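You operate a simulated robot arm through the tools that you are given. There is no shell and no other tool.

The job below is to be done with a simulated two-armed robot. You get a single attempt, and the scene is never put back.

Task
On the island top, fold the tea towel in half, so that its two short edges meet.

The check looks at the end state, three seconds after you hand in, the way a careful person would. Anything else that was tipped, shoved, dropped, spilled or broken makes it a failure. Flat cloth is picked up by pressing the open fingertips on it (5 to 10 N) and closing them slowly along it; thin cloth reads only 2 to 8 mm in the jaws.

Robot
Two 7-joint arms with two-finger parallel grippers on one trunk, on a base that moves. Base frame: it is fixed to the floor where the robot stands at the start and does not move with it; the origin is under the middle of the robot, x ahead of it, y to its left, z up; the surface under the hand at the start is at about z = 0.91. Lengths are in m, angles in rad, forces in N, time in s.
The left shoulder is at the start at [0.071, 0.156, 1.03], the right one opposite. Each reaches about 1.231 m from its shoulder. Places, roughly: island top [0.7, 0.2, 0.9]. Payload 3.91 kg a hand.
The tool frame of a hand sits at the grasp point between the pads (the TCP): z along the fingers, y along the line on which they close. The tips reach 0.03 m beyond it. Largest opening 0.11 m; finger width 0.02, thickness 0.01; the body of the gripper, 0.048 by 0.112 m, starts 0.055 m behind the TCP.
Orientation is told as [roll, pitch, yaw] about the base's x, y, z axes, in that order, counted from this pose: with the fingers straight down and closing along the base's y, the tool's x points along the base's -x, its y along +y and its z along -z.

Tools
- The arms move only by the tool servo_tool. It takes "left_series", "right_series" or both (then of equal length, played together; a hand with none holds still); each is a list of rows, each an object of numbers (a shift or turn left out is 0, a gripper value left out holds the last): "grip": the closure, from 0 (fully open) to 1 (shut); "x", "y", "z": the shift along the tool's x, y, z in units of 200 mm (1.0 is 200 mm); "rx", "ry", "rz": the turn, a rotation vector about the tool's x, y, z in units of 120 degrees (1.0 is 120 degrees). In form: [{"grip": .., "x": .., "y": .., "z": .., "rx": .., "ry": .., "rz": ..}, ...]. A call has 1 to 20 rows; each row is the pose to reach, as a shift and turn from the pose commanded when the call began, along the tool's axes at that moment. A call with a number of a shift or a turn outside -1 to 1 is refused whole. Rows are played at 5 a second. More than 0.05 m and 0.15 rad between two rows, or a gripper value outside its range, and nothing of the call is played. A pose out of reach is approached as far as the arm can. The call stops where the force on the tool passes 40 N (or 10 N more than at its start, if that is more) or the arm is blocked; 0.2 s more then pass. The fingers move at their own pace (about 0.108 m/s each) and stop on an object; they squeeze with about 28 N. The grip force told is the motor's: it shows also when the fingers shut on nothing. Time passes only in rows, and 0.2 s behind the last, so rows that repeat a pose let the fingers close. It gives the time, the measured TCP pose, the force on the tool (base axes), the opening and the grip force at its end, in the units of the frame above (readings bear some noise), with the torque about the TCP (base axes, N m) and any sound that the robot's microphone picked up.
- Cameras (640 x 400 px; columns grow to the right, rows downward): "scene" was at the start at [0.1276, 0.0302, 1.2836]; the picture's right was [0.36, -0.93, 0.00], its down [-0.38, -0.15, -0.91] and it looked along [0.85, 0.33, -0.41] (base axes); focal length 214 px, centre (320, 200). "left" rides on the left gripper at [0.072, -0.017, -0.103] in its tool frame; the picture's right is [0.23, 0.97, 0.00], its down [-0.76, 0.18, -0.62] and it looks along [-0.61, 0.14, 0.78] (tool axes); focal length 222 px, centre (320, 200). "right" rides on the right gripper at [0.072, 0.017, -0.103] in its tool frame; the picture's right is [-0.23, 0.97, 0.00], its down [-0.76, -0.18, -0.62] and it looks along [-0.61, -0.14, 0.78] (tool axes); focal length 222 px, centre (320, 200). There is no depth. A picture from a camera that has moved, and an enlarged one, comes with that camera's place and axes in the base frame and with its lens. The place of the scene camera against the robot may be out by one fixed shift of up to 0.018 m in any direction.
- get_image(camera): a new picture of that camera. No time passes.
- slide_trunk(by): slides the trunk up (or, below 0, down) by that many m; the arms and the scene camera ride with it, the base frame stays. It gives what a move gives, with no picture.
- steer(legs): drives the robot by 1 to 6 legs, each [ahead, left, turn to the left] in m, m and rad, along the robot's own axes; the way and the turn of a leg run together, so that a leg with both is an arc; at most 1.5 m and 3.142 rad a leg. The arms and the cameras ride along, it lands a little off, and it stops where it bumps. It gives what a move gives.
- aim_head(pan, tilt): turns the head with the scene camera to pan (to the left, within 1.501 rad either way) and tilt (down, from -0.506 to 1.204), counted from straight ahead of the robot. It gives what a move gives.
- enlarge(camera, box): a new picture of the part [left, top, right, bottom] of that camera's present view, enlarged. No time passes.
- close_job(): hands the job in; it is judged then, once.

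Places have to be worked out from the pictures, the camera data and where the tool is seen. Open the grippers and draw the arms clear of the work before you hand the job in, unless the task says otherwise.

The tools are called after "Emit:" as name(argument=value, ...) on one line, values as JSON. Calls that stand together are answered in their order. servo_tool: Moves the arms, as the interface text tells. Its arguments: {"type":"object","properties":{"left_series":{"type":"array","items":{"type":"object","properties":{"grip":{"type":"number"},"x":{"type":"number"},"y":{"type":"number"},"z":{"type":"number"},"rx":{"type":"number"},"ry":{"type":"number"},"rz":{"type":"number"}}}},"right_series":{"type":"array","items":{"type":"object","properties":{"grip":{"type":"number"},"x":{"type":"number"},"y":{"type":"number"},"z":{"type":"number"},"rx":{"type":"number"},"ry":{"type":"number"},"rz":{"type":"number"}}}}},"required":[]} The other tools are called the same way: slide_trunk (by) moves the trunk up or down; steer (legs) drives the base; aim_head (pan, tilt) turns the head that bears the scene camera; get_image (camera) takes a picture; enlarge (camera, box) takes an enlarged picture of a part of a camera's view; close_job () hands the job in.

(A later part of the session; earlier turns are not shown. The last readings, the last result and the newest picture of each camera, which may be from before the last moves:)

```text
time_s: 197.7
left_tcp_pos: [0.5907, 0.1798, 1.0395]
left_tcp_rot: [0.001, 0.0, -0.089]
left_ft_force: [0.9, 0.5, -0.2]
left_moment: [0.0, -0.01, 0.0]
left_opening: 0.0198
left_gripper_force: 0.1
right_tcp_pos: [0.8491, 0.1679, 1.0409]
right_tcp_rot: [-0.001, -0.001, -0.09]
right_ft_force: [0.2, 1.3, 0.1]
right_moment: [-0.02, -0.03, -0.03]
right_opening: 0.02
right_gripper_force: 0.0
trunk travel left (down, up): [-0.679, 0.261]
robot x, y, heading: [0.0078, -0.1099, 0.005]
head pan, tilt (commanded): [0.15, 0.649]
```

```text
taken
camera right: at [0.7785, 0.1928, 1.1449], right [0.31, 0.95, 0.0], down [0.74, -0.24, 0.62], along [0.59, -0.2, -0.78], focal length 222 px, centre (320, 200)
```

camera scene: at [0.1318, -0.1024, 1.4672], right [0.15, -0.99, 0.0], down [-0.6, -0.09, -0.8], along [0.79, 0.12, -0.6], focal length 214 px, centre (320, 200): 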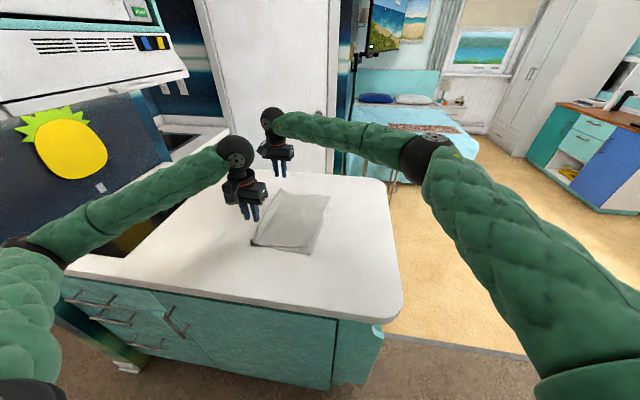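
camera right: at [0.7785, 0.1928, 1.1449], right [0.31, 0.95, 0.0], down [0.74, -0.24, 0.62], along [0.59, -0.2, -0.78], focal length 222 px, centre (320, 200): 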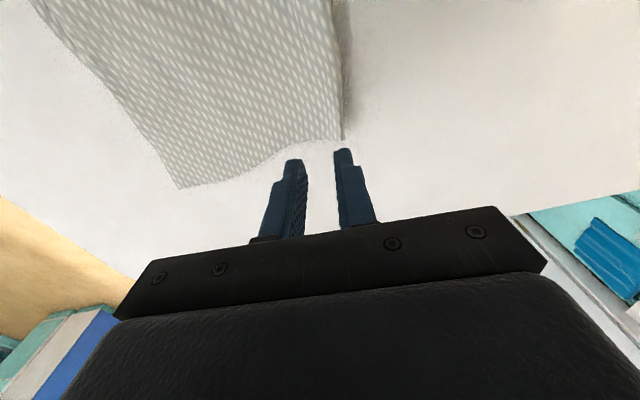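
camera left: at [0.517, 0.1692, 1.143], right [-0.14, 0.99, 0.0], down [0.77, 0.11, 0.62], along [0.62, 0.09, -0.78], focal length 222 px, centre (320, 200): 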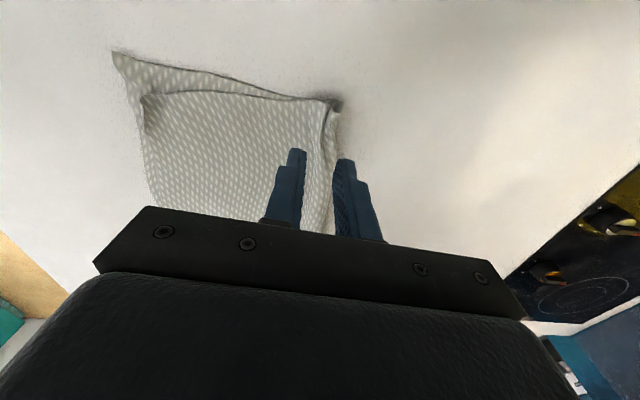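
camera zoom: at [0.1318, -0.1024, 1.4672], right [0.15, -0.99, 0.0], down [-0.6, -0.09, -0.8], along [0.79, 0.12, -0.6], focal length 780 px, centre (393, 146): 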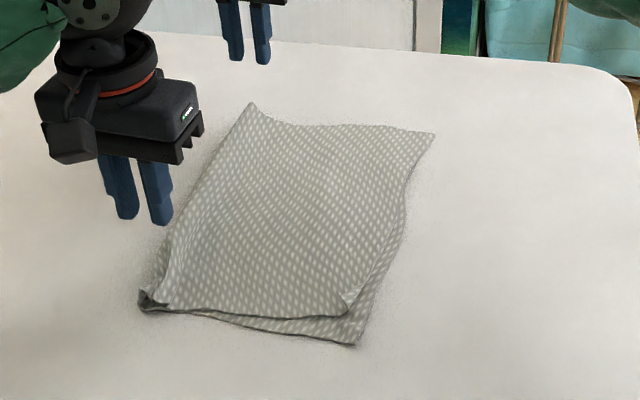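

This is a neat fold: the short edges run together within about 1.5 cm, with the top layer shifted about 3.5 cm along the edge direction. I look closely to decide on a final touch-up.

Emit:
enlarge(camera="scene", box=[270, 205, 320, 260])

Emit:
enlarge(camera="left", box=[90, 30, 370, 230])

Emit:
enlarge(camera="right", box=[20, 0, 380, 210])

```text
7.27 times, centred on (295, 232) of scene
camera zoom: at [0.1318, -0.1024, 1.4672], right [0.15, -0.99, 0.0], down [-0.6, -0.09, -0.8], along [0.79, 0.12, -0.6], focal length 1560 px, centre (502, -36)
```

zoom: 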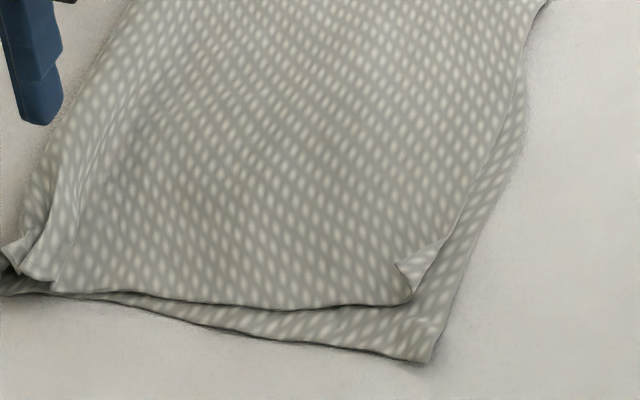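

```text
2.00 times, centred on (230, 130) of left
camera zoom: at [0.517, 0.1692, 1.143], right [-0.14, 0.99, 0.0], down [0.77, 0.11, 0.62], along [0.62, 0.09, -0.78], focal length 444 px, centre (500, 340)
```

zoom: 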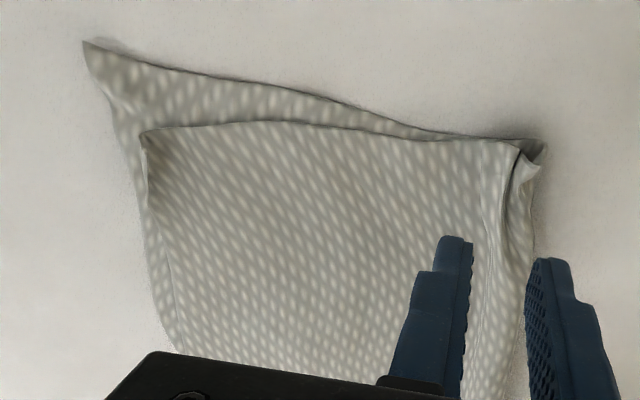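

```text
1.78 times, centred on (200, 105) of right
camera zoom: at [0.7785, 0.1928, 1.1449], right [0.31, 0.95, 0.0], down [0.74, -0.24, 0.62], along [0.59, -0.2, -0.78], focal length 395 px, centre (533, 369)
```

zoom: 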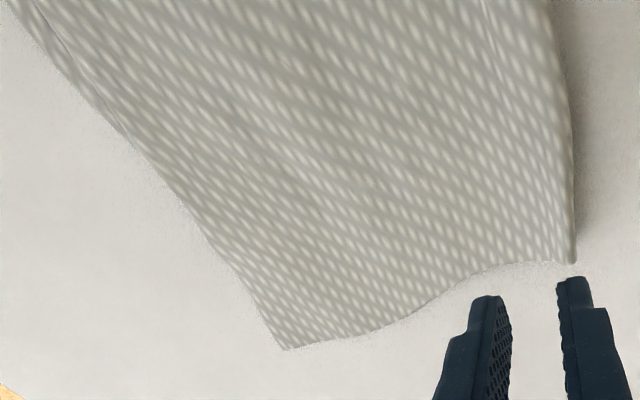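

The short edges coincide, but top corner D is turned over about 2 cm (dog-ear) and the top sits about 3.5 cm toward the far side. I'll use the closed left fingertips to flick the dog-ear out and draw that corner toward A. First I position above the flap at (0.609, 0.014).

Emit:
servo_tool(left_series=[{"grip": 1.0, "x": -0.02, "y": -0.12}, {"x": -0.045, "y": -0.25}, {"x": -0.07, "y": -0.38}, {"x": -0.1, "y": -0.5, "z": 0.05}, {"x": -0.125, "y": -0.63, "z": 0.12}, {"x": -0.15, "y": -0.74, "z": 0.2}, {"x": -0.165, "y": -0.8175, "z": 0.3}, {"x": -0.165, "y": -0.8175, "z": 0.3725}, {"x": -0.165, "y": -0.8175, "z": 0.3725}], right_series=[{"z": -0.1}, {"z": -0.2}, {"z": -0.3, "y": -0.05}, {"z": -0.4, "y": -0.1}, {"z": -0.5, "y": -0.1}, {"z": -0.5, "y": -0.1}, {"z": -0.5, "y": -0.1}, {"z": -0.5, "y": -0.1}, {"z": -0.5, "y": -0.1}])

Emit:
get_image(camera="left")

Emit:
enlarge(camera="scene", box=[255, 180, 345, 270])

```text
time_s: 199.7
left_tcp_pos: [0.6131, 0.0156, 0.9761]
left_tcp_rot: [0.01, -0.013, -0.089]
left_ft_force: [0.0, -0.4, -0.3]
left_moment: [-0.03, -0.01, 0.01]
left_opening: 0.0003
left_gripper_force: 28.3
right_tcp_pos: [0.8494, 0.142, 1.1452]
right_tcp_rot: [0.002, -0.002, -0.091]
right_ft_force: [0.2, -1.0, 0.0]
right_moment: [0.01, -0.01, 0.0]
right_opening: 0.0198
right_gripper_force: 0.2
trunk travel left (down, up): [-0.679, 0.261]
robot x, y, heading: [0.0034, -0.1156, 0.005]
head pan, tilt (commanded): [0.15, 0.649]
```

```text
taken
camera left: at [0.5382, 0.0023, 1.077], right [-0.14, 0.99, 0.01], down [0.77, 0.1, 0.63], along [0.63, 0.09, -0.77], focal length 222 px, centre (320, 200)
```

left: 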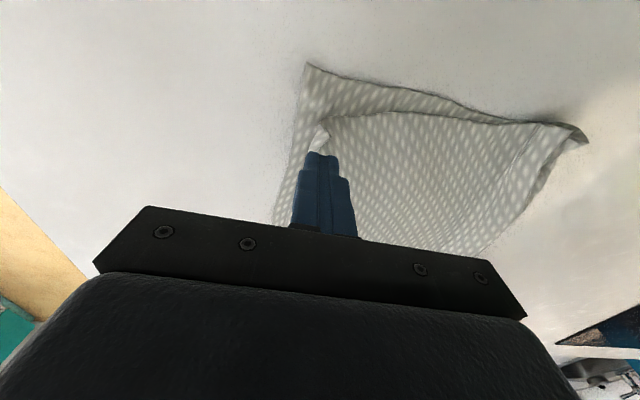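

```text
4.44 times, centred on (300, 225) of scene
camera zoom: at [0.1314, -0.1086, 1.47], right [0.15, -0.99, 0.0], down [-0.6, -0.09, -0.8], along [0.79, 0.12, -0.6], focal length 953 px, centre (409, 89)
```

zoom: 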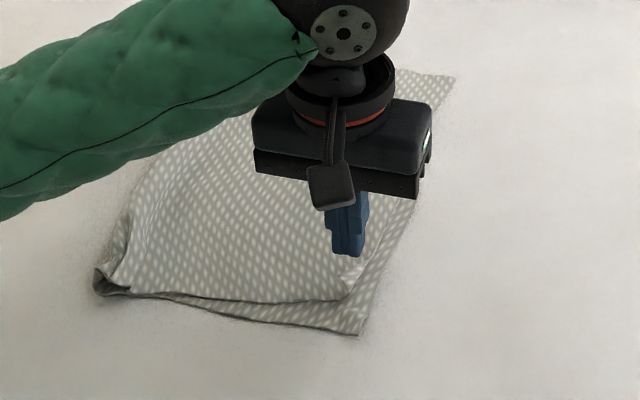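

The left hand stopped about 1 cm high and the body leans very slightly, so the left elbow is resting on the island edge. I raise the trunk 8 cm to clear it, then come down again.

Emit:
slide_trunk(by=0.09)

Emit:
servo_tool(left_series=[{"grip": 1.0, "z": 0.1}, {"z": 0.2}, {"z": 0.3}, {"z": 0.4}, {"z": 0.4}])

Emit:
get_image(camera="left")

```text
time_s: 200.9
left_tcp_pos: [0.6111, 0.0158, 1.0545]
left_tcp_rot: [0.001, 0.003, -0.089]
left_ft_force: [0.1, -0.7, -0.7]
left_moment: [0.0, -0.01, 0.0]
left_opening: 0.0
left_gripper_force: 28.1
right_tcp_pos: [0.851, 0.1485, 1.231]
right_tcp_rot: [-0.002, 0.0, -0.091]
right_ft_force: [-0.4, 0.3, -0.6]
right_moment: [0.01, 0.02, 0.01]
right_opening: 0.02
right_gripper_force: 0.0
trunk travel left (down, up): [-0.769, 0.171]
robot x, y, heading: [0.0035, -0.1137, 0.001]
head pan, tilt (commanded): [0.15, 0.649]
```

```text
time_s: 202.1
left_tcp_pos: [0.6118, 0.0161, 0.9756]
left_tcp_rot: [0.002, 0.0, -0.089]
left_ft_force: [-0.9, 0.6, 0.4]
left_moment: [0.01, -0.01, 0.04]
left_opening: 0.0
left_gripper_force: 28.1
right_tcp_pos: [0.8518, 0.1502, 1.2318]
right_tcp_rot: [-0.003, 0.0, -0.09]
right_ft_force: [1.2, -0.4, -0.3]
right_moment: [-0.02, 0.0, -0.03]
right_opening: 0.0197
right_gripper_force: 0.1
trunk travel left (down, up): [-0.769, 0.171]
robot x, y, heading: [0.0028, -0.1125, 0.002]
head pan, tilt (commanded): [0.15, 0.649]
```

```text
taken
camera left: at [0.5379, 0.0059, 1.0775], right [-0.14, 0.99, 0.0], down [0.77, 0.11, 0.62], along [0.62, 0.09, -0.78], focal length 222 px, centre (320, 200)
```

left: 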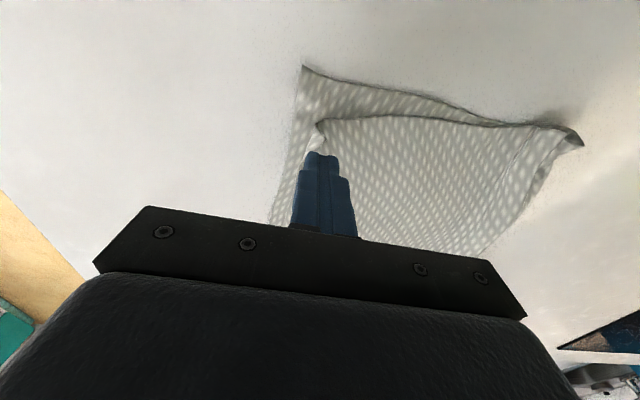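

Clear now. The flap is right under the fingertips, so I lower to light contact.

Emit:
servo_tool(left_series=[{"grip": 1.0, "z": 0.04}, {"z": 0.08}, {"z": 0.11}, {"z": 0.13}, {"z": 0.14}, {"z": 0.145}, {"z": 0.145}])

```text
time_s: 203.7
left_tcp_pos: [0.6096, 0.0167, 0.9462]
left_tcp_rot: [0.005, 0.0, -0.09]
left_ft_force: [0.8, -0.1, 1.1]
left_moment: [-0.02, 0.02, 0.0]
left_opening: 0.0
left_gripper_force: 27.7
right_tcp_pos: [0.8525, 0.1496, 1.2305]
right_tcp_rot: [-0.001, -0.001, -0.09]
right_ft_force: [0.1, -0.3, -0.2]
right_moment: [0.03, 0.02, 0.01]
right_opening: 0.0197
right_gripper_force: 0.2
trunk travel left (down, up): [-0.769, 0.171]
robot x, y, heading: [0.011, -0.1088, 0.006]
head pan, tilt (commanded): [0.15, 0.649]
```

Very light contact. I press a touch more and draw the flap outward, to -y.

Emit:
servo_tool(left_series=[{"grip": 1.0, "z": 0.006}, {"y": -0.03, "z": 0.007}, {"y": -0.06, "z": 0.008}, {"y": -0.09, "z": 0.008}, {"x": 0.01, "y": -0.12, "z": 0.008}, {"x": 0.02, "y": -0.15, "z": 0.008}, {"x": 0.03, "y": -0.17, "z": 0.008}])

Emit:
get_image(camera="left")

Emit:
enlarge(camera="scene", box=[255, 180, 345, 270])

```text
time_s: 205.3
left_tcp_pos: [0.6007, -0.0132, 0.9531]
left_tcp_rot: [0.009, -0.006, -0.085]
left_ft_force: [0.0, -0.3, -0.1]
left_moment: [0.0, 0.01, 0.01]
left_opening: 0.0001
left_gripper_force: 28.2
right_tcp_pos: [0.8461, 0.1489, 1.2379]
right_tcp_rot: [0.001, -0.003, -0.088]
right_ft_force: [0.4, 0.3, 0.1]
right_moment: [0.0, -0.02, -0.01]
right_opening: 0.0198
right_gripper_force: 0.1
trunk travel left (down, up): [-0.769, 0.171]
robot x, y, heading: [0.0043, -0.1126, 0.003]
head pan, tilt (commanded): [0.15, 0.649]
```

```text
taken
camera left: at [0.5255, -0.0245, 1.0542], right [-0.14, 0.99, 0.01], down [0.77, 0.11, 0.63], along [0.62, 0.1, -0.78], focal length 222 px, centre (320, 200)
```

left: 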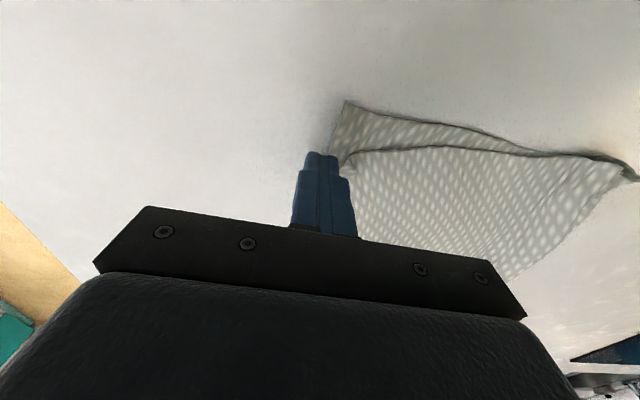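

```text
4.44 times, centred on (300, 225) of scene
camera zoom: at [0.1268, -0.1036, 1.56], right [0.15, -0.99, 0.0], down [-0.59, -0.09, -0.8], along [0.79, 0.12, -0.6], focal length 953 px, centre (409, 89)
```

zoom: 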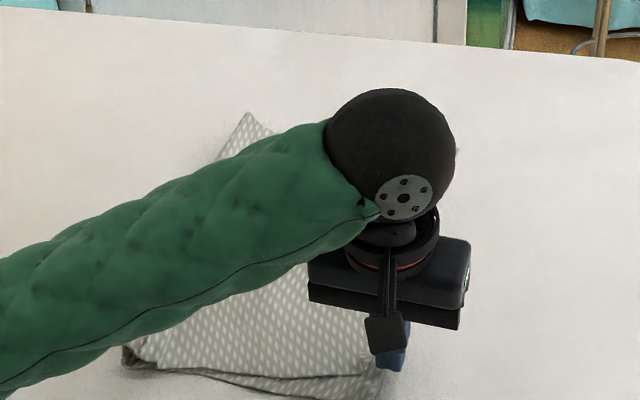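

The left elbow is again propped on the island edge at this reach, so I lift the left hand away and will use the right arm for the touch-up.

Emit:
servo_tool(left_series=[{"grip": 1.0, "z": -0.12}, {"z": -0.25}, {"z": -0.38, "y": 0.1}, {"z": -0.45, "y": 0.25}, {"z": -0.5, "y": 0.45, "x": 0.1}, {"z": -0.5, "y": 0.65, "x": 0.2}, {"z": -0.5, "y": 0.85, "x": 0.3}])

Emit:
enlarge(camera="scene", box=[245, 190, 345, 285])

Emit:
get_image(camera="left")

```text
time_s: 206.9
left_tcp_pos: [0.5567, 0.1563, 1.0442]
left_tcp_rot: [0.001, -0.001, -0.092]
left_ft_force: [-0.9, 0.5, -0.6]
left_moment: [0.0, -0.04, -0.02]
left_opening: 0.0001
left_gripper_force: 27.7
right_tcp_pos: [0.8491, 0.1485, 1.2323]
right_tcp_rot: [-0.002, -0.002, -0.092]
right_ft_force: [0.3, 0.3, -0.7]
right_moment: [0.02, -0.03, -0.01]
right_opening: 0.02
right_gripper_force: 0.1
trunk travel left (down, up): [-0.769, 0.171]
robot x, y, heading: [0.0065, -0.1113, 0.006]
head pan, tilt (commanded): [0.15, 0.649]
```

```text
4.21 times, centred on (295, 238) of scene
camera zoom: at [0.1312, -0.1017, 1.5574], right [0.15, -0.99, 0.0], down [-0.6, -0.09, -0.8], along [0.79, 0.12, -0.6], focal length 903 px, centre (425, 42)
```

zoom: 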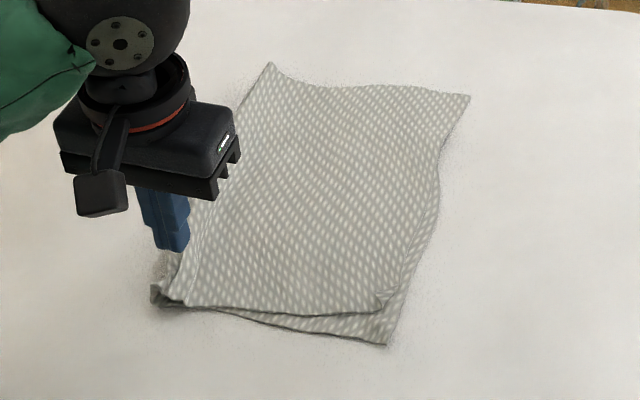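

```text
taken
camera left: at [0.4826, 0.1456, 1.1472], right [-0.14, 0.99, 0.0], down [0.77, 0.11, 0.62], along [0.62, 0.09, -0.78], focal length 222 px, centre (320, 200)
```

left: 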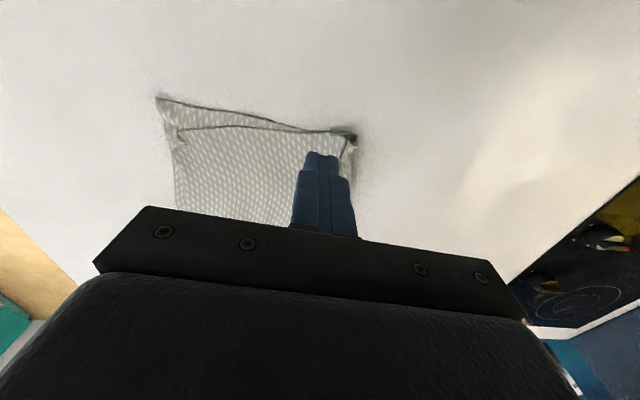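

The towel is undisturbed. I bring the right hand over, fingers closed, to the flap near (0.607, 0.015).

Emit:
servo_tool(right_series=[{"grip": 1.0, "x": 0.1, "y": -0.06}, {"x": 0.22, "y": -0.12}, {"x": 0.34, "y": -0.18}, {"x": 0.46, "y": -0.25}, {"x": 0.58, "y": -0.32}, {"x": 0.7, "y": -0.4}, {"x": 0.8, "y": -0.48}, {"x": 0.8, "y": -0.56, "z": 0.1}, {"x": 0.8, "y": -0.65, "z": 0.25}, {"x": 0.8, "y": -0.72, "z": 0.45}, {"x": 0.8, "y": -0.76, "z": 0.65}])

Emit:
get_image(camera="right")

Emit:
get_image(camera="scene")

```text
time_s: 209.3
left_tcp_pos: [0.5584, 0.1559, 1.0436]
left_tcp_rot: [0.004, 0.002, -0.088]
left_ft_force: [0.2, 0.1, 0.2]
left_moment: [0.03, -0.01, 0.02]
left_opening: 0.0002
left_gripper_force: 28.0
right_tcp_pos: [0.6791, 0.0116, 1.1013]
right_tcp_rot: [-0.001, 0.0, -0.09]
right_ft_force: [-0.5, 0.7, -0.1]
right_moment: [0.0, 0.0, 0.04]
right_opening: 0.0
right_gripper_force: 28.0
trunk travel left (down, up): [-0.769, 0.171]
robot x, y, heading: [0.0031, -0.1113, 0.001]
head pan, tilt (commanded): [0.15, 0.649]
```

```text
taken
camera right: at [0.6074, 0.0353, 1.2044], right [0.31, 0.95, 0.0], down [0.74, -0.24, 0.62], along [0.59, -0.2, -0.78], focal length 222 px, centre (320, 200)
```

right: 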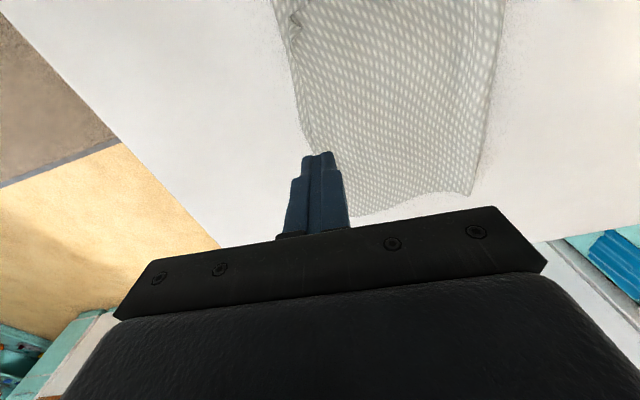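

```text
taken
camera scene: at [0.1335, -0.1025, 1.5572], right [0.15, -0.99, 0.0], down [-0.6, -0.09, -0.8], along [0.79, 0.12, -0.61], focal length 214 px, centre (320, 200)
```

scene: 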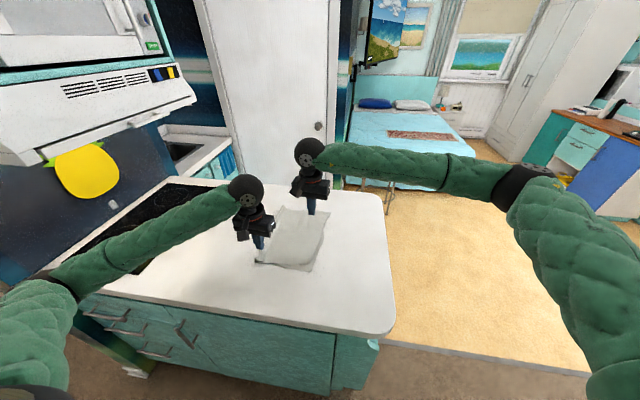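

Emit:
servo_tool(left_series=[{"y": 0.1, "z": -0.1}, {"y": 0.2, "z": -0.2}, {"y": 0.3, "z": -0.2}, {"y": 0.4, "z": -0.2}, {"y": 0.5, "z": -0.2}, {"y": 0.5, "z": -0.2}, {"y": 0.5, "z": -0.2}], right_series=[{"grip": 1.0, "x": 0.07}, {"x": 0.15}, {"x": 0.23}, {"x": 0.3, "y": -0.01, "z": 0.1}, {"x": 0.36, "y": -0.018, "z": 0.3}, {"x": 0.36, "y": -0.018, "z": 0.5}, {"x": 0.36, "y": -0.018, "z": 0.62}])

Emit:
get_image(camera="right")

Emit:
enlarge(camera="scene", box=[245, 190, 345, 285])

```text
time_s: 210.9
left_tcp_pos: [0.5648, 0.2572, 1.0868]
left_tcp_rot: [0.002, 0.0, -0.089]
left_ft_force: [0.3, 0.1, -0.3]
left_moment: [-0.02, 0.0, 0.0]
left_opening: 0.0
left_gripper_force: 27.8
right_tcp_pos: [0.6062, 0.0133, 0.9764]
right_tcp_rot: [-0.002, -0.002, -0.088]
right_ft_force: [-0.3, -0.4, -0.3]
right_moment: [0.0, 0.01, 0.04]
right_opening: 0.0001
right_gripper_force: 27.8
trunk travel left (down, up): [-0.769, 0.171]
robot x, y, heading: [0.0039, -0.1174, 0.004]
head pan, tilt (commanded): [0.15, 0.649]
```

```text
taken
camera right: at [0.5355, 0.0383, 1.0794], right [0.31, 0.95, 0.0], down [0.74, -0.24, 0.62], along [0.59, -0.2, -0.78], focal length 222 px, centre (320, 200)
```

right: 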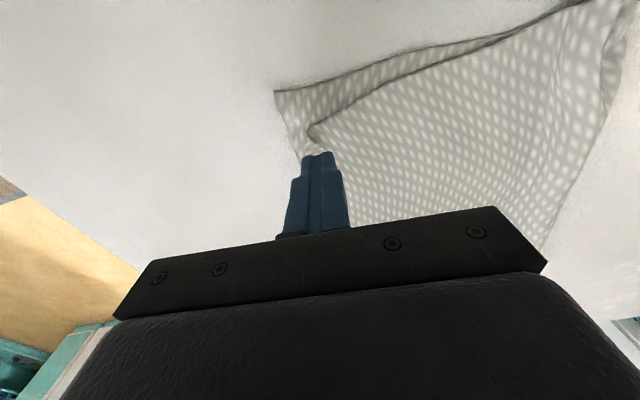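

```text
4.21 times, centred on (295, 238) of scene
camera zoom: at [0.1324, -0.1021, 1.5573], right [0.15, -0.99, 0.0], down [-0.6, -0.09, -0.8], along [0.79, 0.12, -0.6], focal length 903 px, centre (425, 42)
```

zoom: 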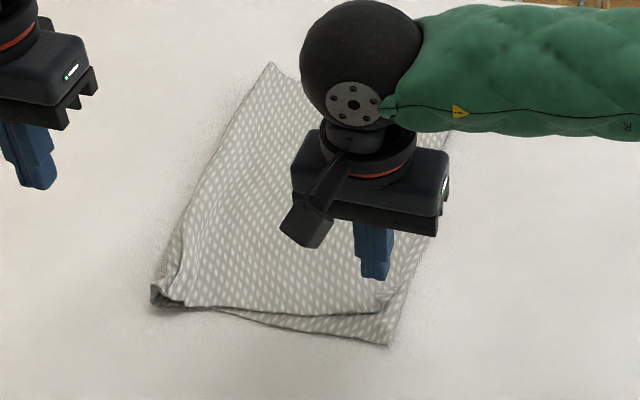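

The right fingertips are above the flap at (0.605, 0.010). I lower to light contact.

Emit:
servo_tool(right_series=[{"grip": 1.0, "z": 0.05}, {"z": 0.1}, {"z": 0.13}, {"z": 0.145}, {"z": 0.15}, {"z": 0.15}, {"z": 0.15}])

```text
time_s: 212.5
left_tcp_pos: [0.5644, 0.2569, 1.0863]
left_tcp_rot: [0.003, -0.001, -0.088]
left_ft_force: [0.3, 0.4, 0.1]
left_moment: [-0.02, -0.01, 0.0]
left_opening: 0.0
left_gripper_force: 27.7
right_tcp_pos: [0.6066, 0.0147, 0.9484]
right_tcp_rot: [-0.001, 0.0, -0.09]
right_ft_force: [-0.3, -0.4, -0.8]
right_moment: [-0.02, 0.0, 0.02]
right_opening: 0.0
right_gripper_force: 27.8
trunk travel left (down, up): [-0.769, 0.171]
robot x, y, heading: [0.0064, -0.1112, 0.006]
head pan, tilt (commanded): [0.15, 0.649]
```

Emit:
servo_tool(right_series=[{"grip": 1.0, "z": 0.008}, {"z": 0.014}, {"z": 0.018}, {"z": 0.018}, {"z": 0.018}])

```text
time_s: 213.7
left_tcp_pos: [0.5645, 0.2577, 1.0855]
left_tcp_rot: [0.003, 0.001, -0.088]
left_ft_force: [0.2, -0.8, -0.4]
left_moment: [0.02, 0.01, 0.03]
left_opening: 0.0
left_gripper_force: 28.5
right_tcp_pos: [0.6044, 0.0143, 0.9447]
right_tcp_rot: [-0.001, 0.0, -0.091]
right_ft_force: [-0.5, 0.3, 1.1]
right_moment: [0.01, -0.01, 0.01]
right_opening: 0.0001
right_gripper_force: 28.1
trunk travel left (down, up): [-0.769, 0.171]
robot x, y, heading: [0.0031, -0.1165, 0.002]
head pan, tilt (commanded): [0.15, 0.649]
```

About 1 N of contact. I draw the flap outward slowly with slightly more pressure.

Emit:
servo_tool(right_series=[{"grip": 1.0, "z": 0.003}, {"y": -0.025, "z": 0.004}, {"y": -0.05, "z": 0.004}, {"y": -0.075, "z": 0.005}, {"y": -0.1, "z": 0.005}, {"y": -0.125, "z": 0.006}, {"y": -0.15, "z": 0.006}, {"y": -0.17, "z": 0.006}])

Emit:
get_image(camera="right")

Emit:
enlarge(camera="scene", box=[245, 190, 345, 285])

```text
time_s: 215.5
left_tcp_pos: [0.5646, 0.2569, 1.0861]
left_tcp_rot: [0.004, -0.001, -0.088]
left_ft_force: [0.0, 0.9, -0.4]
left_moment: [-0.01, 0.01, 0.02]
left_opening: 0.0001
left_gripper_force: 27.9
right_tcp_pos: [0.6022, -0.021, 0.9437]
right_tcp_rot: [-0.003, 0.0, -0.091]
right_ft_force: [-0.1, 1.5, 5.4]
right_moment: [0.01, -0.01, 0.03]
right_opening: 0.0001
right_gripper_force: 27.9
trunk travel left (down, up): [-0.769, 0.171]
robot x, y, heading: [0.0045, -0.1111, 0.002]
head pan, tilt (commanded): [0.15, 0.649]
```

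```text
taken
camera right: at [0.5314, 0.004, 1.0458], right [0.31, 0.95, 0.0], down [0.74, -0.24, 0.62], along [0.59, -0.2, -0.78], focal length 222 px, centre (320, 200)
```

right: 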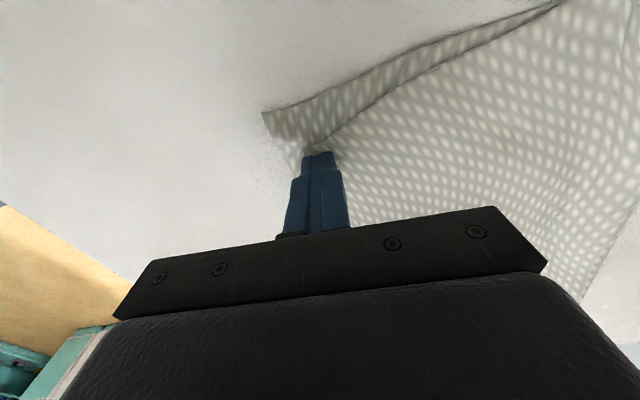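

```text
4.21 times, centred on (295, 238) of scene
camera zoom: at [0.1321, -0.1024, 1.5573], right [0.15, -0.99, 0.0], down [-0.6, -0.09, -0.8], along [0.79, 0.12, -0.6], focal length 903 px, centre (425, 42)
```

zoom: 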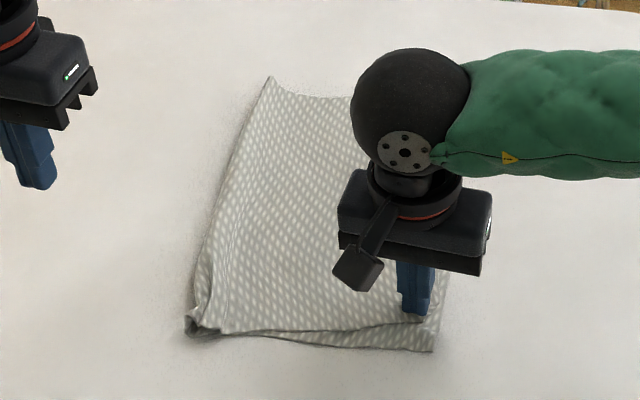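

The whole stack slid with the finger rather than the flap alone, so rubbing doesn't help. I lift off and check the state.

Emit:
servo_tool(right_series=[{"grip": 1.0, "z": -0.05}, {"z": -0.12}, {"z": -0.25}, {"z": -0.4}, {"z": -0.55, "y": -0.1}, {"z": -0.7, "y": -0.25}, {"z": -0.7, "y": -0.45}, {"z": -0.7, "y": -0.65}])

Emit:
get_image(camera="scene")

Emit:
enlarge(camera="scene", box=[250, 195, 350, 285])

Emit:
get_image(camera="left")

```text
time_s: 217.3
left_tcp_pos: [0.5639, 0.2558, 1.0885]
left_tcp_rot: [0.005, 0.001, -0.088]
left_ft_force: [-0.6, 0.1, 0.5]
left_moment: [0.02, 0.0, 0.0]
left_opening: 0.0001
left_gripper_force: 28.1
right_tcp_pos: [0.5904, -0.15, 1.086]
right_tcp_rot: [-0.001, -0.001, -0.088]
right_ft_force: [0.0, -0.6, -0.4]
right_moment: [0.05, 0.0, -0.01]
right_opening: 0.0
right_gripper_force: 28.3
trunk travel left (down, up): [-0.769, 0.171]
robot x, y, heading: [0.0078, -0.115, 0.009]
head pan, tilt (commanded): [0.15, 0.649]
```

```text
taken
camera scene: at [0.1315, -0.1045, 1.5574], right [0.15, -0.99, 0.0], down [-0.6, -0.09, -0.8], along [0.79, 0.12, -0.6], focal length 214 px, centre (320, 200)
```

scene: 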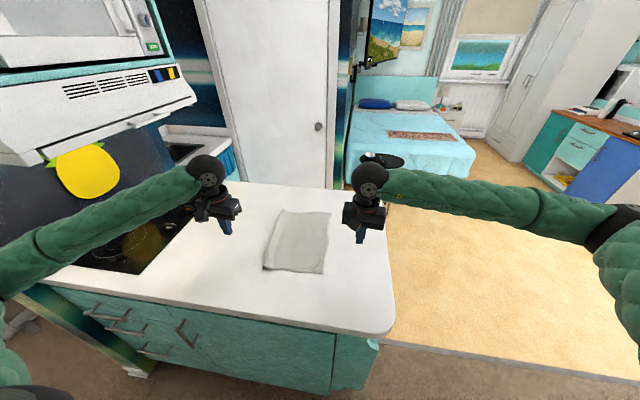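

```text
4.44 times, centred on (300, 240) of scene
camera zoom: at [0.1315, -0.1045, 1.5574], right [0.15, -0.99, 0.0], down [-0.6, -0.09, -0.8], along [0.79, 0.12, -0.6], focal length 953 px, centre (409, 22)
```

zoom: 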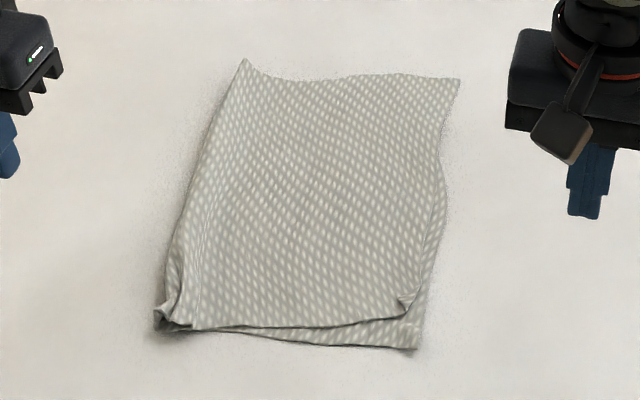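

```text
taken
camera left: at [0.49, 0.2444, 1.1902], right [-0.14, 0.99, 0.0], down [0.77, 0.11, 0.62], along [0.62, 0.09, -0.78], focal length 222 px, centre (320, 200)
```

left: 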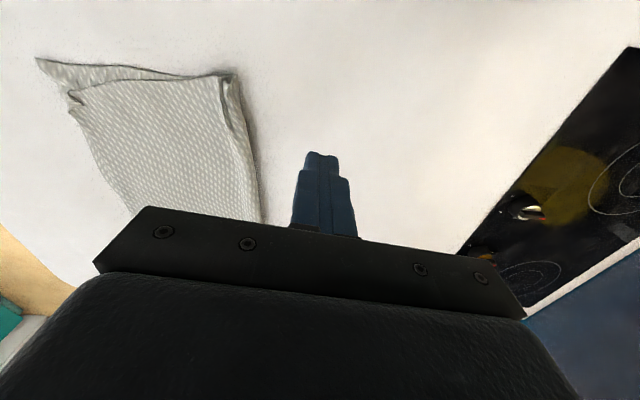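

This is actually better now: the edges lie together within about 1.5 cm, the near corner gap is under 3 cm, and only D's small dog-ear remains. I'll try once to flip the dog-ear with the right fingertips skimming just above the surface, without pressing.

Emit:
servo_tool(right_series=[{"grip": 1.0, "y": 0.1}, {"y": 0.22}, {"x": -0.01, "y": 0.34}, {"x": -0.02, "y": 0.46}, {"x": -0.03, "y": 0.57}, {"x": -0.044, "y": 0.68}, {"x": -0.044, "y": 0.787}, {"x": -0.044, "y": 0.787, "z": 0.15}, {"x": -0.044, "y": 0.787, "z": 0.3}, {"x": -0.044, "y": 0.787, "z": 0.45}, {"x": -0.044, "y": 0.787, "z": 0.55}])

Emit:
get_image(camera="right")

```text
time_s: 219.7
left_tcp_pos: [0.5641, 0.2568, 1.0867]
left_tcp_rot: [0.004, 0.001, -0.088]
left_ft_force: [0.7, -0.2, -0.7]
left_moment: [0.0, -0.01, 0.0]
left_opening: 0.0
left_gripper_force: 28.1
right_tcp_pos: [0.616, 0.0064, 0.9716]
right_tcp_rot: [-0.004, 0.0, -0.09]
right_ft_force: [0.9, 0.0, 0.6]
right_moment: [-0.04, 0.01, 0.0]
right_opening: 0.0
right_gripper_force: 27.8
trunk travel left (down, up): [-0.769, 0.171]
robot x, y, heading: [0.0071, -0.1121, 0.006]
head pan, tilt (commanded): [0.15, 0.649]
```

```text
taken
camera right: at [0.5444, 0.0301, 1.0746], right [0.31, 0.95, 0.0], down [0.74, -0.24, 0.62], along [0.59, -0.2, -0.78], focal length 222 px, centre (320, 200)
```

right: 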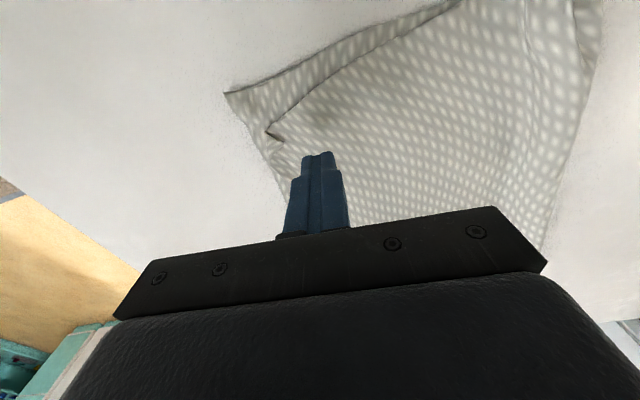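

Emit:
servo_tool(right_series=[{"grip": 1.0, "z": 0.06}, {"z": 0.11}, {"z": 0.129}, {"x": 0.012, "y": -0.038, "z": 0.129}, {"x": 0.025, "y": -0.075, "z": 0.129}, {"x": 0.037, "y": -0.112, "z": 0.129}, {"x": 0.05, "y": -0.15, "z": 0.129}, {"x": 0.062, "y": -0.187, "z": 0.129}, {"x": 0.074, "y": -0.224, "z": 0.128}, {"x": 0.086, "y": -0.26, "z": 0.126}, {"x": 0.098, "y": -0.3, "z": 0.12}, {"x": 0.111, "y": -0.336, "z": 0.08}, {"x": 0.111, "y": -0.36, "z": 0.0}])

Emit:
get_image(camera="right")

Emit:
enlarge(camera="scene", box=[250, 195, 350, 285])

```text
time_s: 222.5
left_tcp_pos: [0.5644, 0.256, 1.0862]
left_tcp_rot: [0.005, 0.0, -0.089]
left_ft_force: [-0.9, -0.5, -0.5]
left_moment: [0.02, -0.01, -0.01]
left_opening: 0.0002
left_gripper_force: 28.2
right_tcp_pos: [0.5844, -0.0624, 0.9719]
right_tcp_rot: [0.0, 0.0, -0.091]
right_ft_force: [-0.1, 0.3, -0.7]
right_moment: [0.03, 0.01, 0.03]
right_opening: 0.0003
right_gripper_force: 28.2
trunk travel left (down, up): [-0.769, 0.171]
robot x, y, heading: [0.0041, -0.1132, 0.001]
head pan, tilt (commanded): [0.15, 0.649]
```

```text
taken
camera right: at [0.5133, -0.0382, 1.0753], right [0.31, 0.95, 0.0], down [0.74, -0.24, 0.62], along [0.59, -0.2, -0.78], focal length 222 px, centre (320, 200)
```

right: 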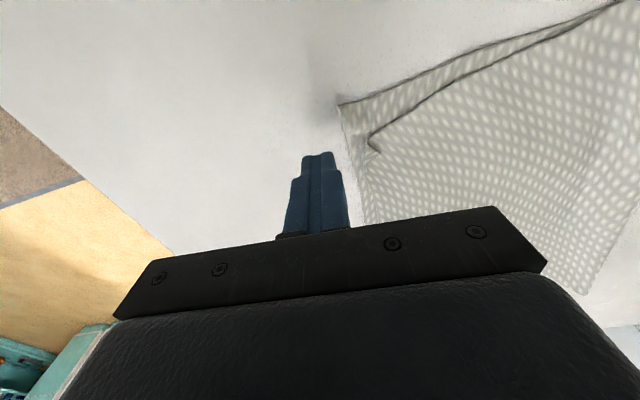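

```text
4.44 times, centred on (300, 240) of scene
camera zoom: at [0.1322, -0.1025, 1.5572], right [0.15, -0.99, 0.0], down [-0.6, -0.09, -0.8], along [0.79, 0.12, -0.6], focal length 953 px, centre (409, 22)
```

zoom: 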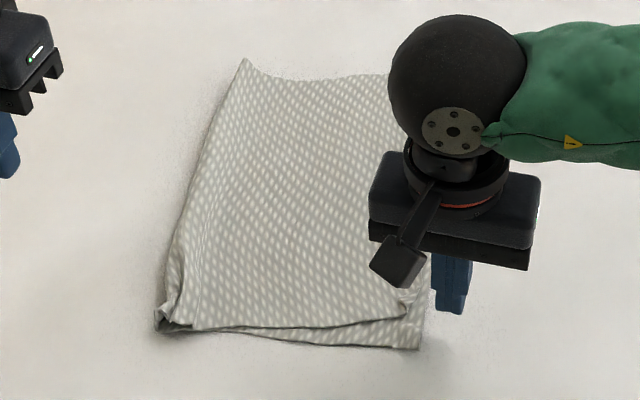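

The flap didn't flip, but nothing was disturbed. A better touch-up is to pinch D's little dog-ear without pressing on the layer below, then draw it over to A. I open the right jaws and go around it.

Emit:
servo_tool(right_series=[{"grip": 0.7, "z": -0.03}, {"x": -0.03, "y": 0.08, "z": -0.03}, {"x": -0.0717, "y": 0.189, "z": -0.03}, {"x": -0.0717, "y": 0.189, "z": 0.04}, {"x": -0.0717, "y": 0.189, "z": 0.09}, {"x": -0.0717, "y": 0.189, "z": 0.12}, {"x": -0.0717, "y": 0.189, "z": 0.125}, {"x": -0.0717, "y": 0.189, "z": 0.125}])

Emit:
get_image(camera="right")

Emit:
enlarge(camera="right", box=[220, 80, 420, 240])

```text
time_s: 224.3
left_tcp_pos: [0.565, 0.2576, 1.0869]
left_tcp_rot: [0.003, 0.0, -0.089]
left_ft_force: [0.3, -0.2, -0.8]
left_moment: [-0.03, 0.03, -0.01]
left_opening: 0.0001
left_gripper_force: 28.3
right_tcp_pos: [0.6018, -0.0264, 0.9477]
right_tcp_rot: [-0.001, 0.0, -0.09]
right_ft_force: [-0.4, 0.3, 0.2]
right_moment: [-0.01, -0.02, 0.0]
right_opening: 0.0331
right_gripper_force: 0.0
trunk travel left (down, up): [-0.769, 0.171]
robot x, y, heading: [0.0072, -0.1124, 0.0]
head pan, tilt (commanded): [0.15, 0.649]
```

```text
taken
camera right: at [0.5315, -0.0019, 1.0503], right [0.31, 0.95, 0.0], down [0.74, -0.24, 0.62], along [0.59, -0.2, -0.78], focal length 222 px, centre (320, 200)
```

right: 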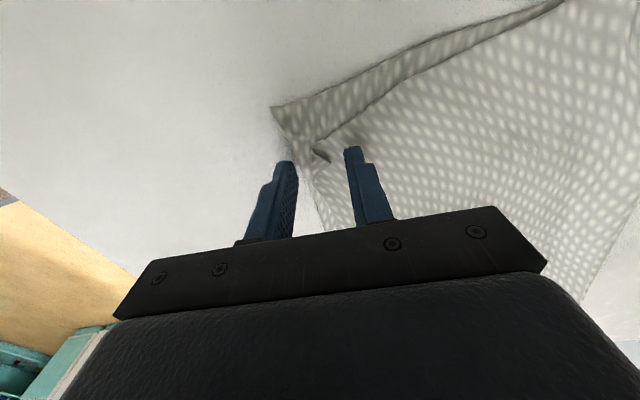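

```text
2.50 times, centred on (320, 160) of right
camera zoom: at [0.5315, -0.0019, 1.0503], right [0.31, 0.95, 0.0], down [0.74, -0.24, 0.62], along [0.59, -0.2, -0.78], focal length 555 px, centre (320, 300)
```

zoom: 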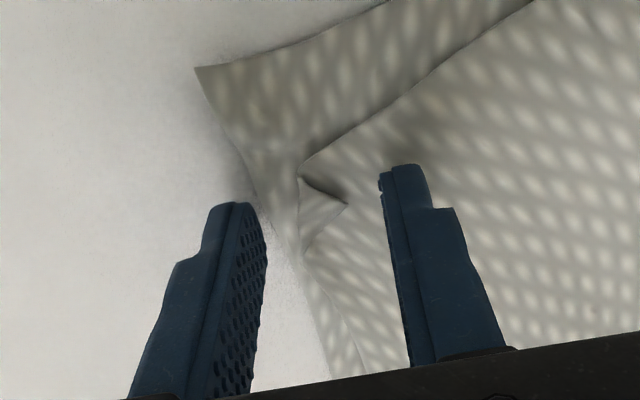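

Perfect view: the dog-ear lies between the fingers, with one finger outside the edge. I lower 2 mm and close.

Emit:
servo_tool(right_series=[{"grip": 0.7, "z": 0.01}, {"grip": 0.73, "z": 0.012}, {"grip": 0.76, "z": 0.012}, {"grip": 0.79, "z": 0.012}, {"grip": 0.82, "z": 0.012}, {"grip": 0.85, "z": 0.012}, {"grip": 0.88, "z": 0.012}, {"grip": 0.91, "z": 0.012}, {"grip": 0.94, "z": 0.012}, {"grip": 0.97, "z": 0.012}, {"grip": 1.0, "z": 0.012}, {"grip": 1.0, "z": 0.012}])

Emit:
enlarge(camera="right", box=[220, 80, 420, 240])

```text
time_s: 226.9
left_tcp_pos: [0.5646, 0.2569, 1.0873]
left_tcp_rot: [0.005, 0.0, -0.09]
left_ft_force: [0.6, -0.8, -1.4]
left_moment: [0.0, -0.04, 0.01]
left_opening: 0.0
left_gripper_force: 28.0
right_tcp_pos: [0.6029, -0.026, 0.9447]
right_tcp_rot: [-0.001, 0.0, -0.091]
right_ft_force: [0.4, 0.7, 1.2]
right_moment: [0.03, -0.04, 0.0]
right_opening: 0.0022
right_gripper_force: 27.6
trunk travel left (down, up): [-0.769, 0.171]
robot x, y, heading: [0.0088, -0.1134, 0.005]
head pan, tilt (commanded): [0.15, 0.649]
```

```text
2.50 times, centred on (320, 160) of right
camera zoom: at [0.5319, -0.0021, 1.0478], right [0.31, 0.95, 0.0], down [0.74, -0.24, 0.62], along [0.59, -0.2, -0.78], focal length 555 px, centre (320, 300)
```

zoom: 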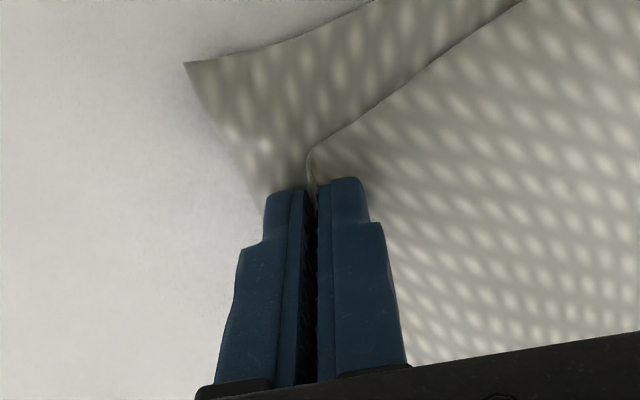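

Gripped D's corner only (2.2 mm), and A beneath is undisturbed. I lift 8 mm and draw it over to A.

Emit:
servo_tool(right_series=[{"grip": 1.0, "z": -0.02}, {"z": -0.04}, {"x": 0.025, "y": -0.016, "z": -0.04}, {"x": 0.05, "y": -0.032, "z": -0.04}, {"x": 0.075, "y": -0.047, "z": -0.04}, {"x": 0.1, "y": -0.062, "z": -0.04}, {"x": 0.12, "y": -0.074, "z": -0.04}, {"x": 0.135, "y": -0.083, "z": -0.04}, {"x": 0.135, "y": -0.083, "z": -0.04}])

Emit:
get_image(camera="right")

Emit:
enlarge(camera="scene", box=[250, 195, 350, 285])

Emit:
get_image(camera="left")

```text
time_s: 228.9
left_tcp_pos: [0.5641, 0.256, 1.0873]
left_tcp_rot: [0.004, 0.0, -0.09]
left_ft_force: [0.0, 0.0, -1.1]
left_moment: [0.01, 0.0, 0.0]
left_opening: 0.0
left_gripper_force: 27.9
right_tcp_pos: [0.5749, -0.041, 0.9527]
right_tcp_rot: [0.0, 0.0, -0.089]
right_ft_force: [-0.5, -0.5, -0.4]
right_moment: [-0.03, 0.02, 0.02]
right_opening: 0.0022
right_gripper_force: 27.9
trunk travel left (down, up): [-0.769, 0.171]
robot x, y, heading: [0.0085, -0.1134, 0.003]
head pan, tilt (commanded): [0.15, 0.649]
```

```text
taken
camera right: at [0.5036, -0.0162, 1.0558], right [0.31, 0.95, 0.0], down [0.74, -0.24, 0.62], along [0.59, -0.2, -0.78], focal length 222 px, centre (320, 200)
```

right: 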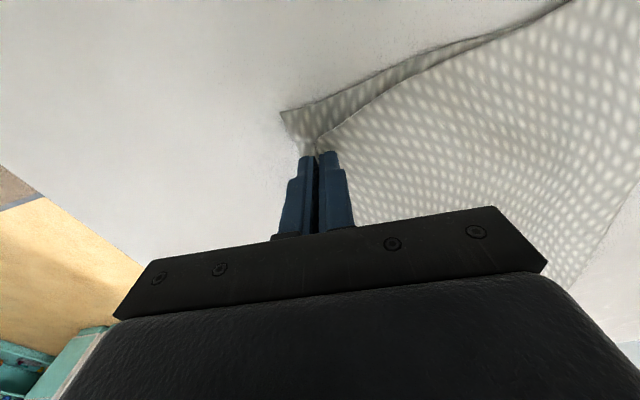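

```text
4.44 times, centred on (300, 240) of scene
camera zoom: at [0.1325, -0.1023, 1.5572], right [0.15, -0.99, 0.0], down [-0.6, -0.09, -0.8], along [0.79, 0.12, -0.6], focal length 953 px, centre (409, 22)
```

zoom: 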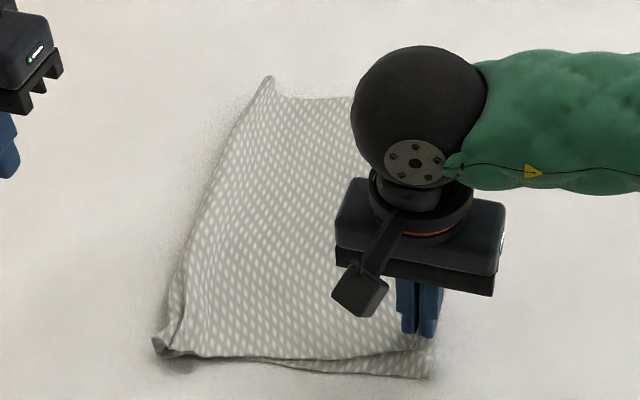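

```text
taken
camera left: at [0.4912, 0.2456, 1.1891], right [-0.14, 0.99, 0.0], down [0.77, 0.11, 0.62], along [0.62, 0.09, -0.78], focal length 222 px, centre (320, 200)
```

left: 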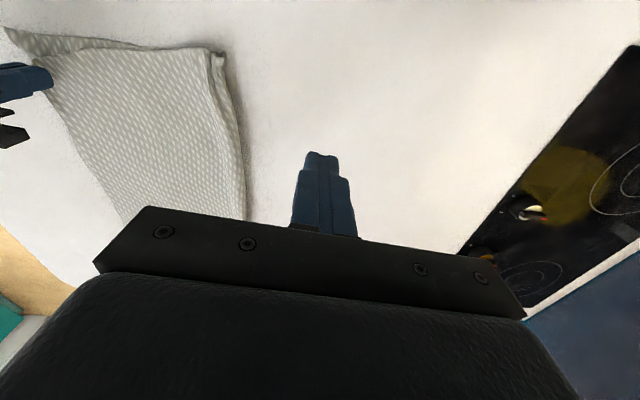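

The stack slid as a whole again: cloth grips cloth better than it grips the table. I'll instead lift this corner of the top layer clear, like peeling it back, and set it down shifted onto A.

Emit:
servo_tool(right_series=[{"grip": 1.0, "y": 0.03, "z": -0.12}, {"y": 0.08, "z": -0.24}, {"y": 0.15, "z": -0.36}, {"y": 0.22, "z": -0.46}, {"x": 0.03, "y": 0.26, "z": -0.52}, {"x": 0.07, "y": 0.24, "z": -0.54}, {"x": 0.11, "y": 0.2, "z": -0.52}, {"x": 0.13, "y": 0.14, "z": -0.46}, {"x": 0.135, "y": 0.07, "z": -0.36}, {"x": 0.135, "y": 0.01, "z": -0.25}, {"x": 0.13, "y": -0.04, "z": -0.14}, {"x": 0.125, "y": -0.07, "z": -0.05}, {"x": 0.12, "y": -0.08, "z": 0.01}, {"x": 0.12, "y": -0.08, "z": 0.02}])

Emit:
get_image(camera="right")

Emit:
enlarge(camera="scene", box=[250, 195, 350, 290])

```text
time_s: 231.9
left_tcp_pos: [0.5656, 0.256, 1.0858]
left_tcp_rot: [0.004, 0.0, -0.09]
left_ft_force: [-0.6, 0.4, -0.4]
left_moment: [0.0, 0.03, -0.06]
left_opening: 0.0
left_gripper_force: 28.0
right_tcp_pos: [0.5487, -0.0542, 0.9487]
right_tcp_rot: [-0.002, 0.0, -0.091]
right_ft_force: [0.0, -0.4, 0.4]
right_moment: [-0.02, -0.01, -0.02]
right_opening: 0.0023
right_gripper_force: 28.9
trunk travel left (down, up): [-0.769, 0.171]
robot x, y, heading: [0.0063, -0.1118, 0.007]
head pan, tilt (commanded): [0.15, 0.649]
```

```text
taken
camera right: at [0.4786, -0.0303, 1.0521], right [0.31, 0.95, 0.0], down [0.74, -0.24, 0.62], along [0.59, -0.2, -0.78], focal length 222 px, centre (320, 200)
```

right: 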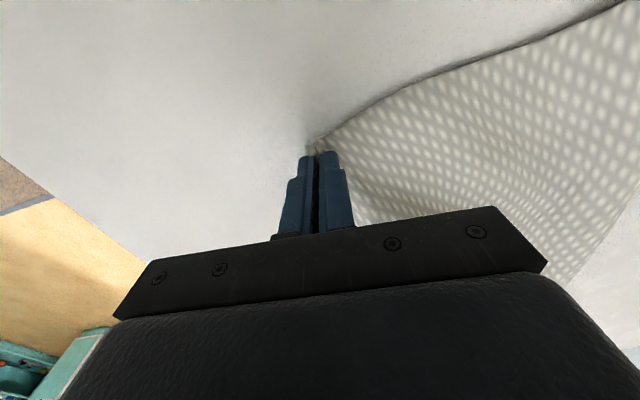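

```text
4.21 times, centred on (300, 242) of scene
camera zoom: at [0.1324, -0.1025, 1.5573], right [0.15, -0.99, 0.0], down [-0.6, -0.09, -0.8], along [0.79, 0.12, -0.6], focal length 903 px, centre (404, 21)
```

zoom: 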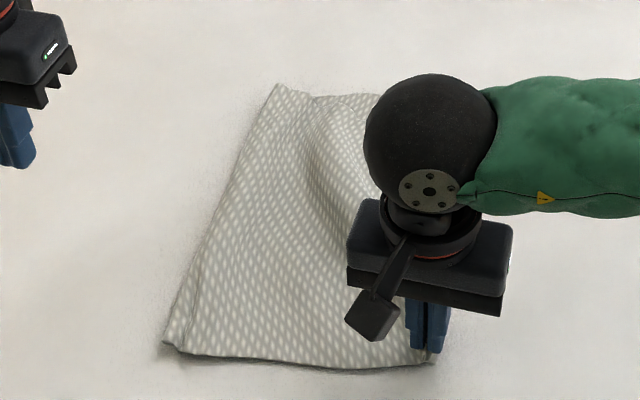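

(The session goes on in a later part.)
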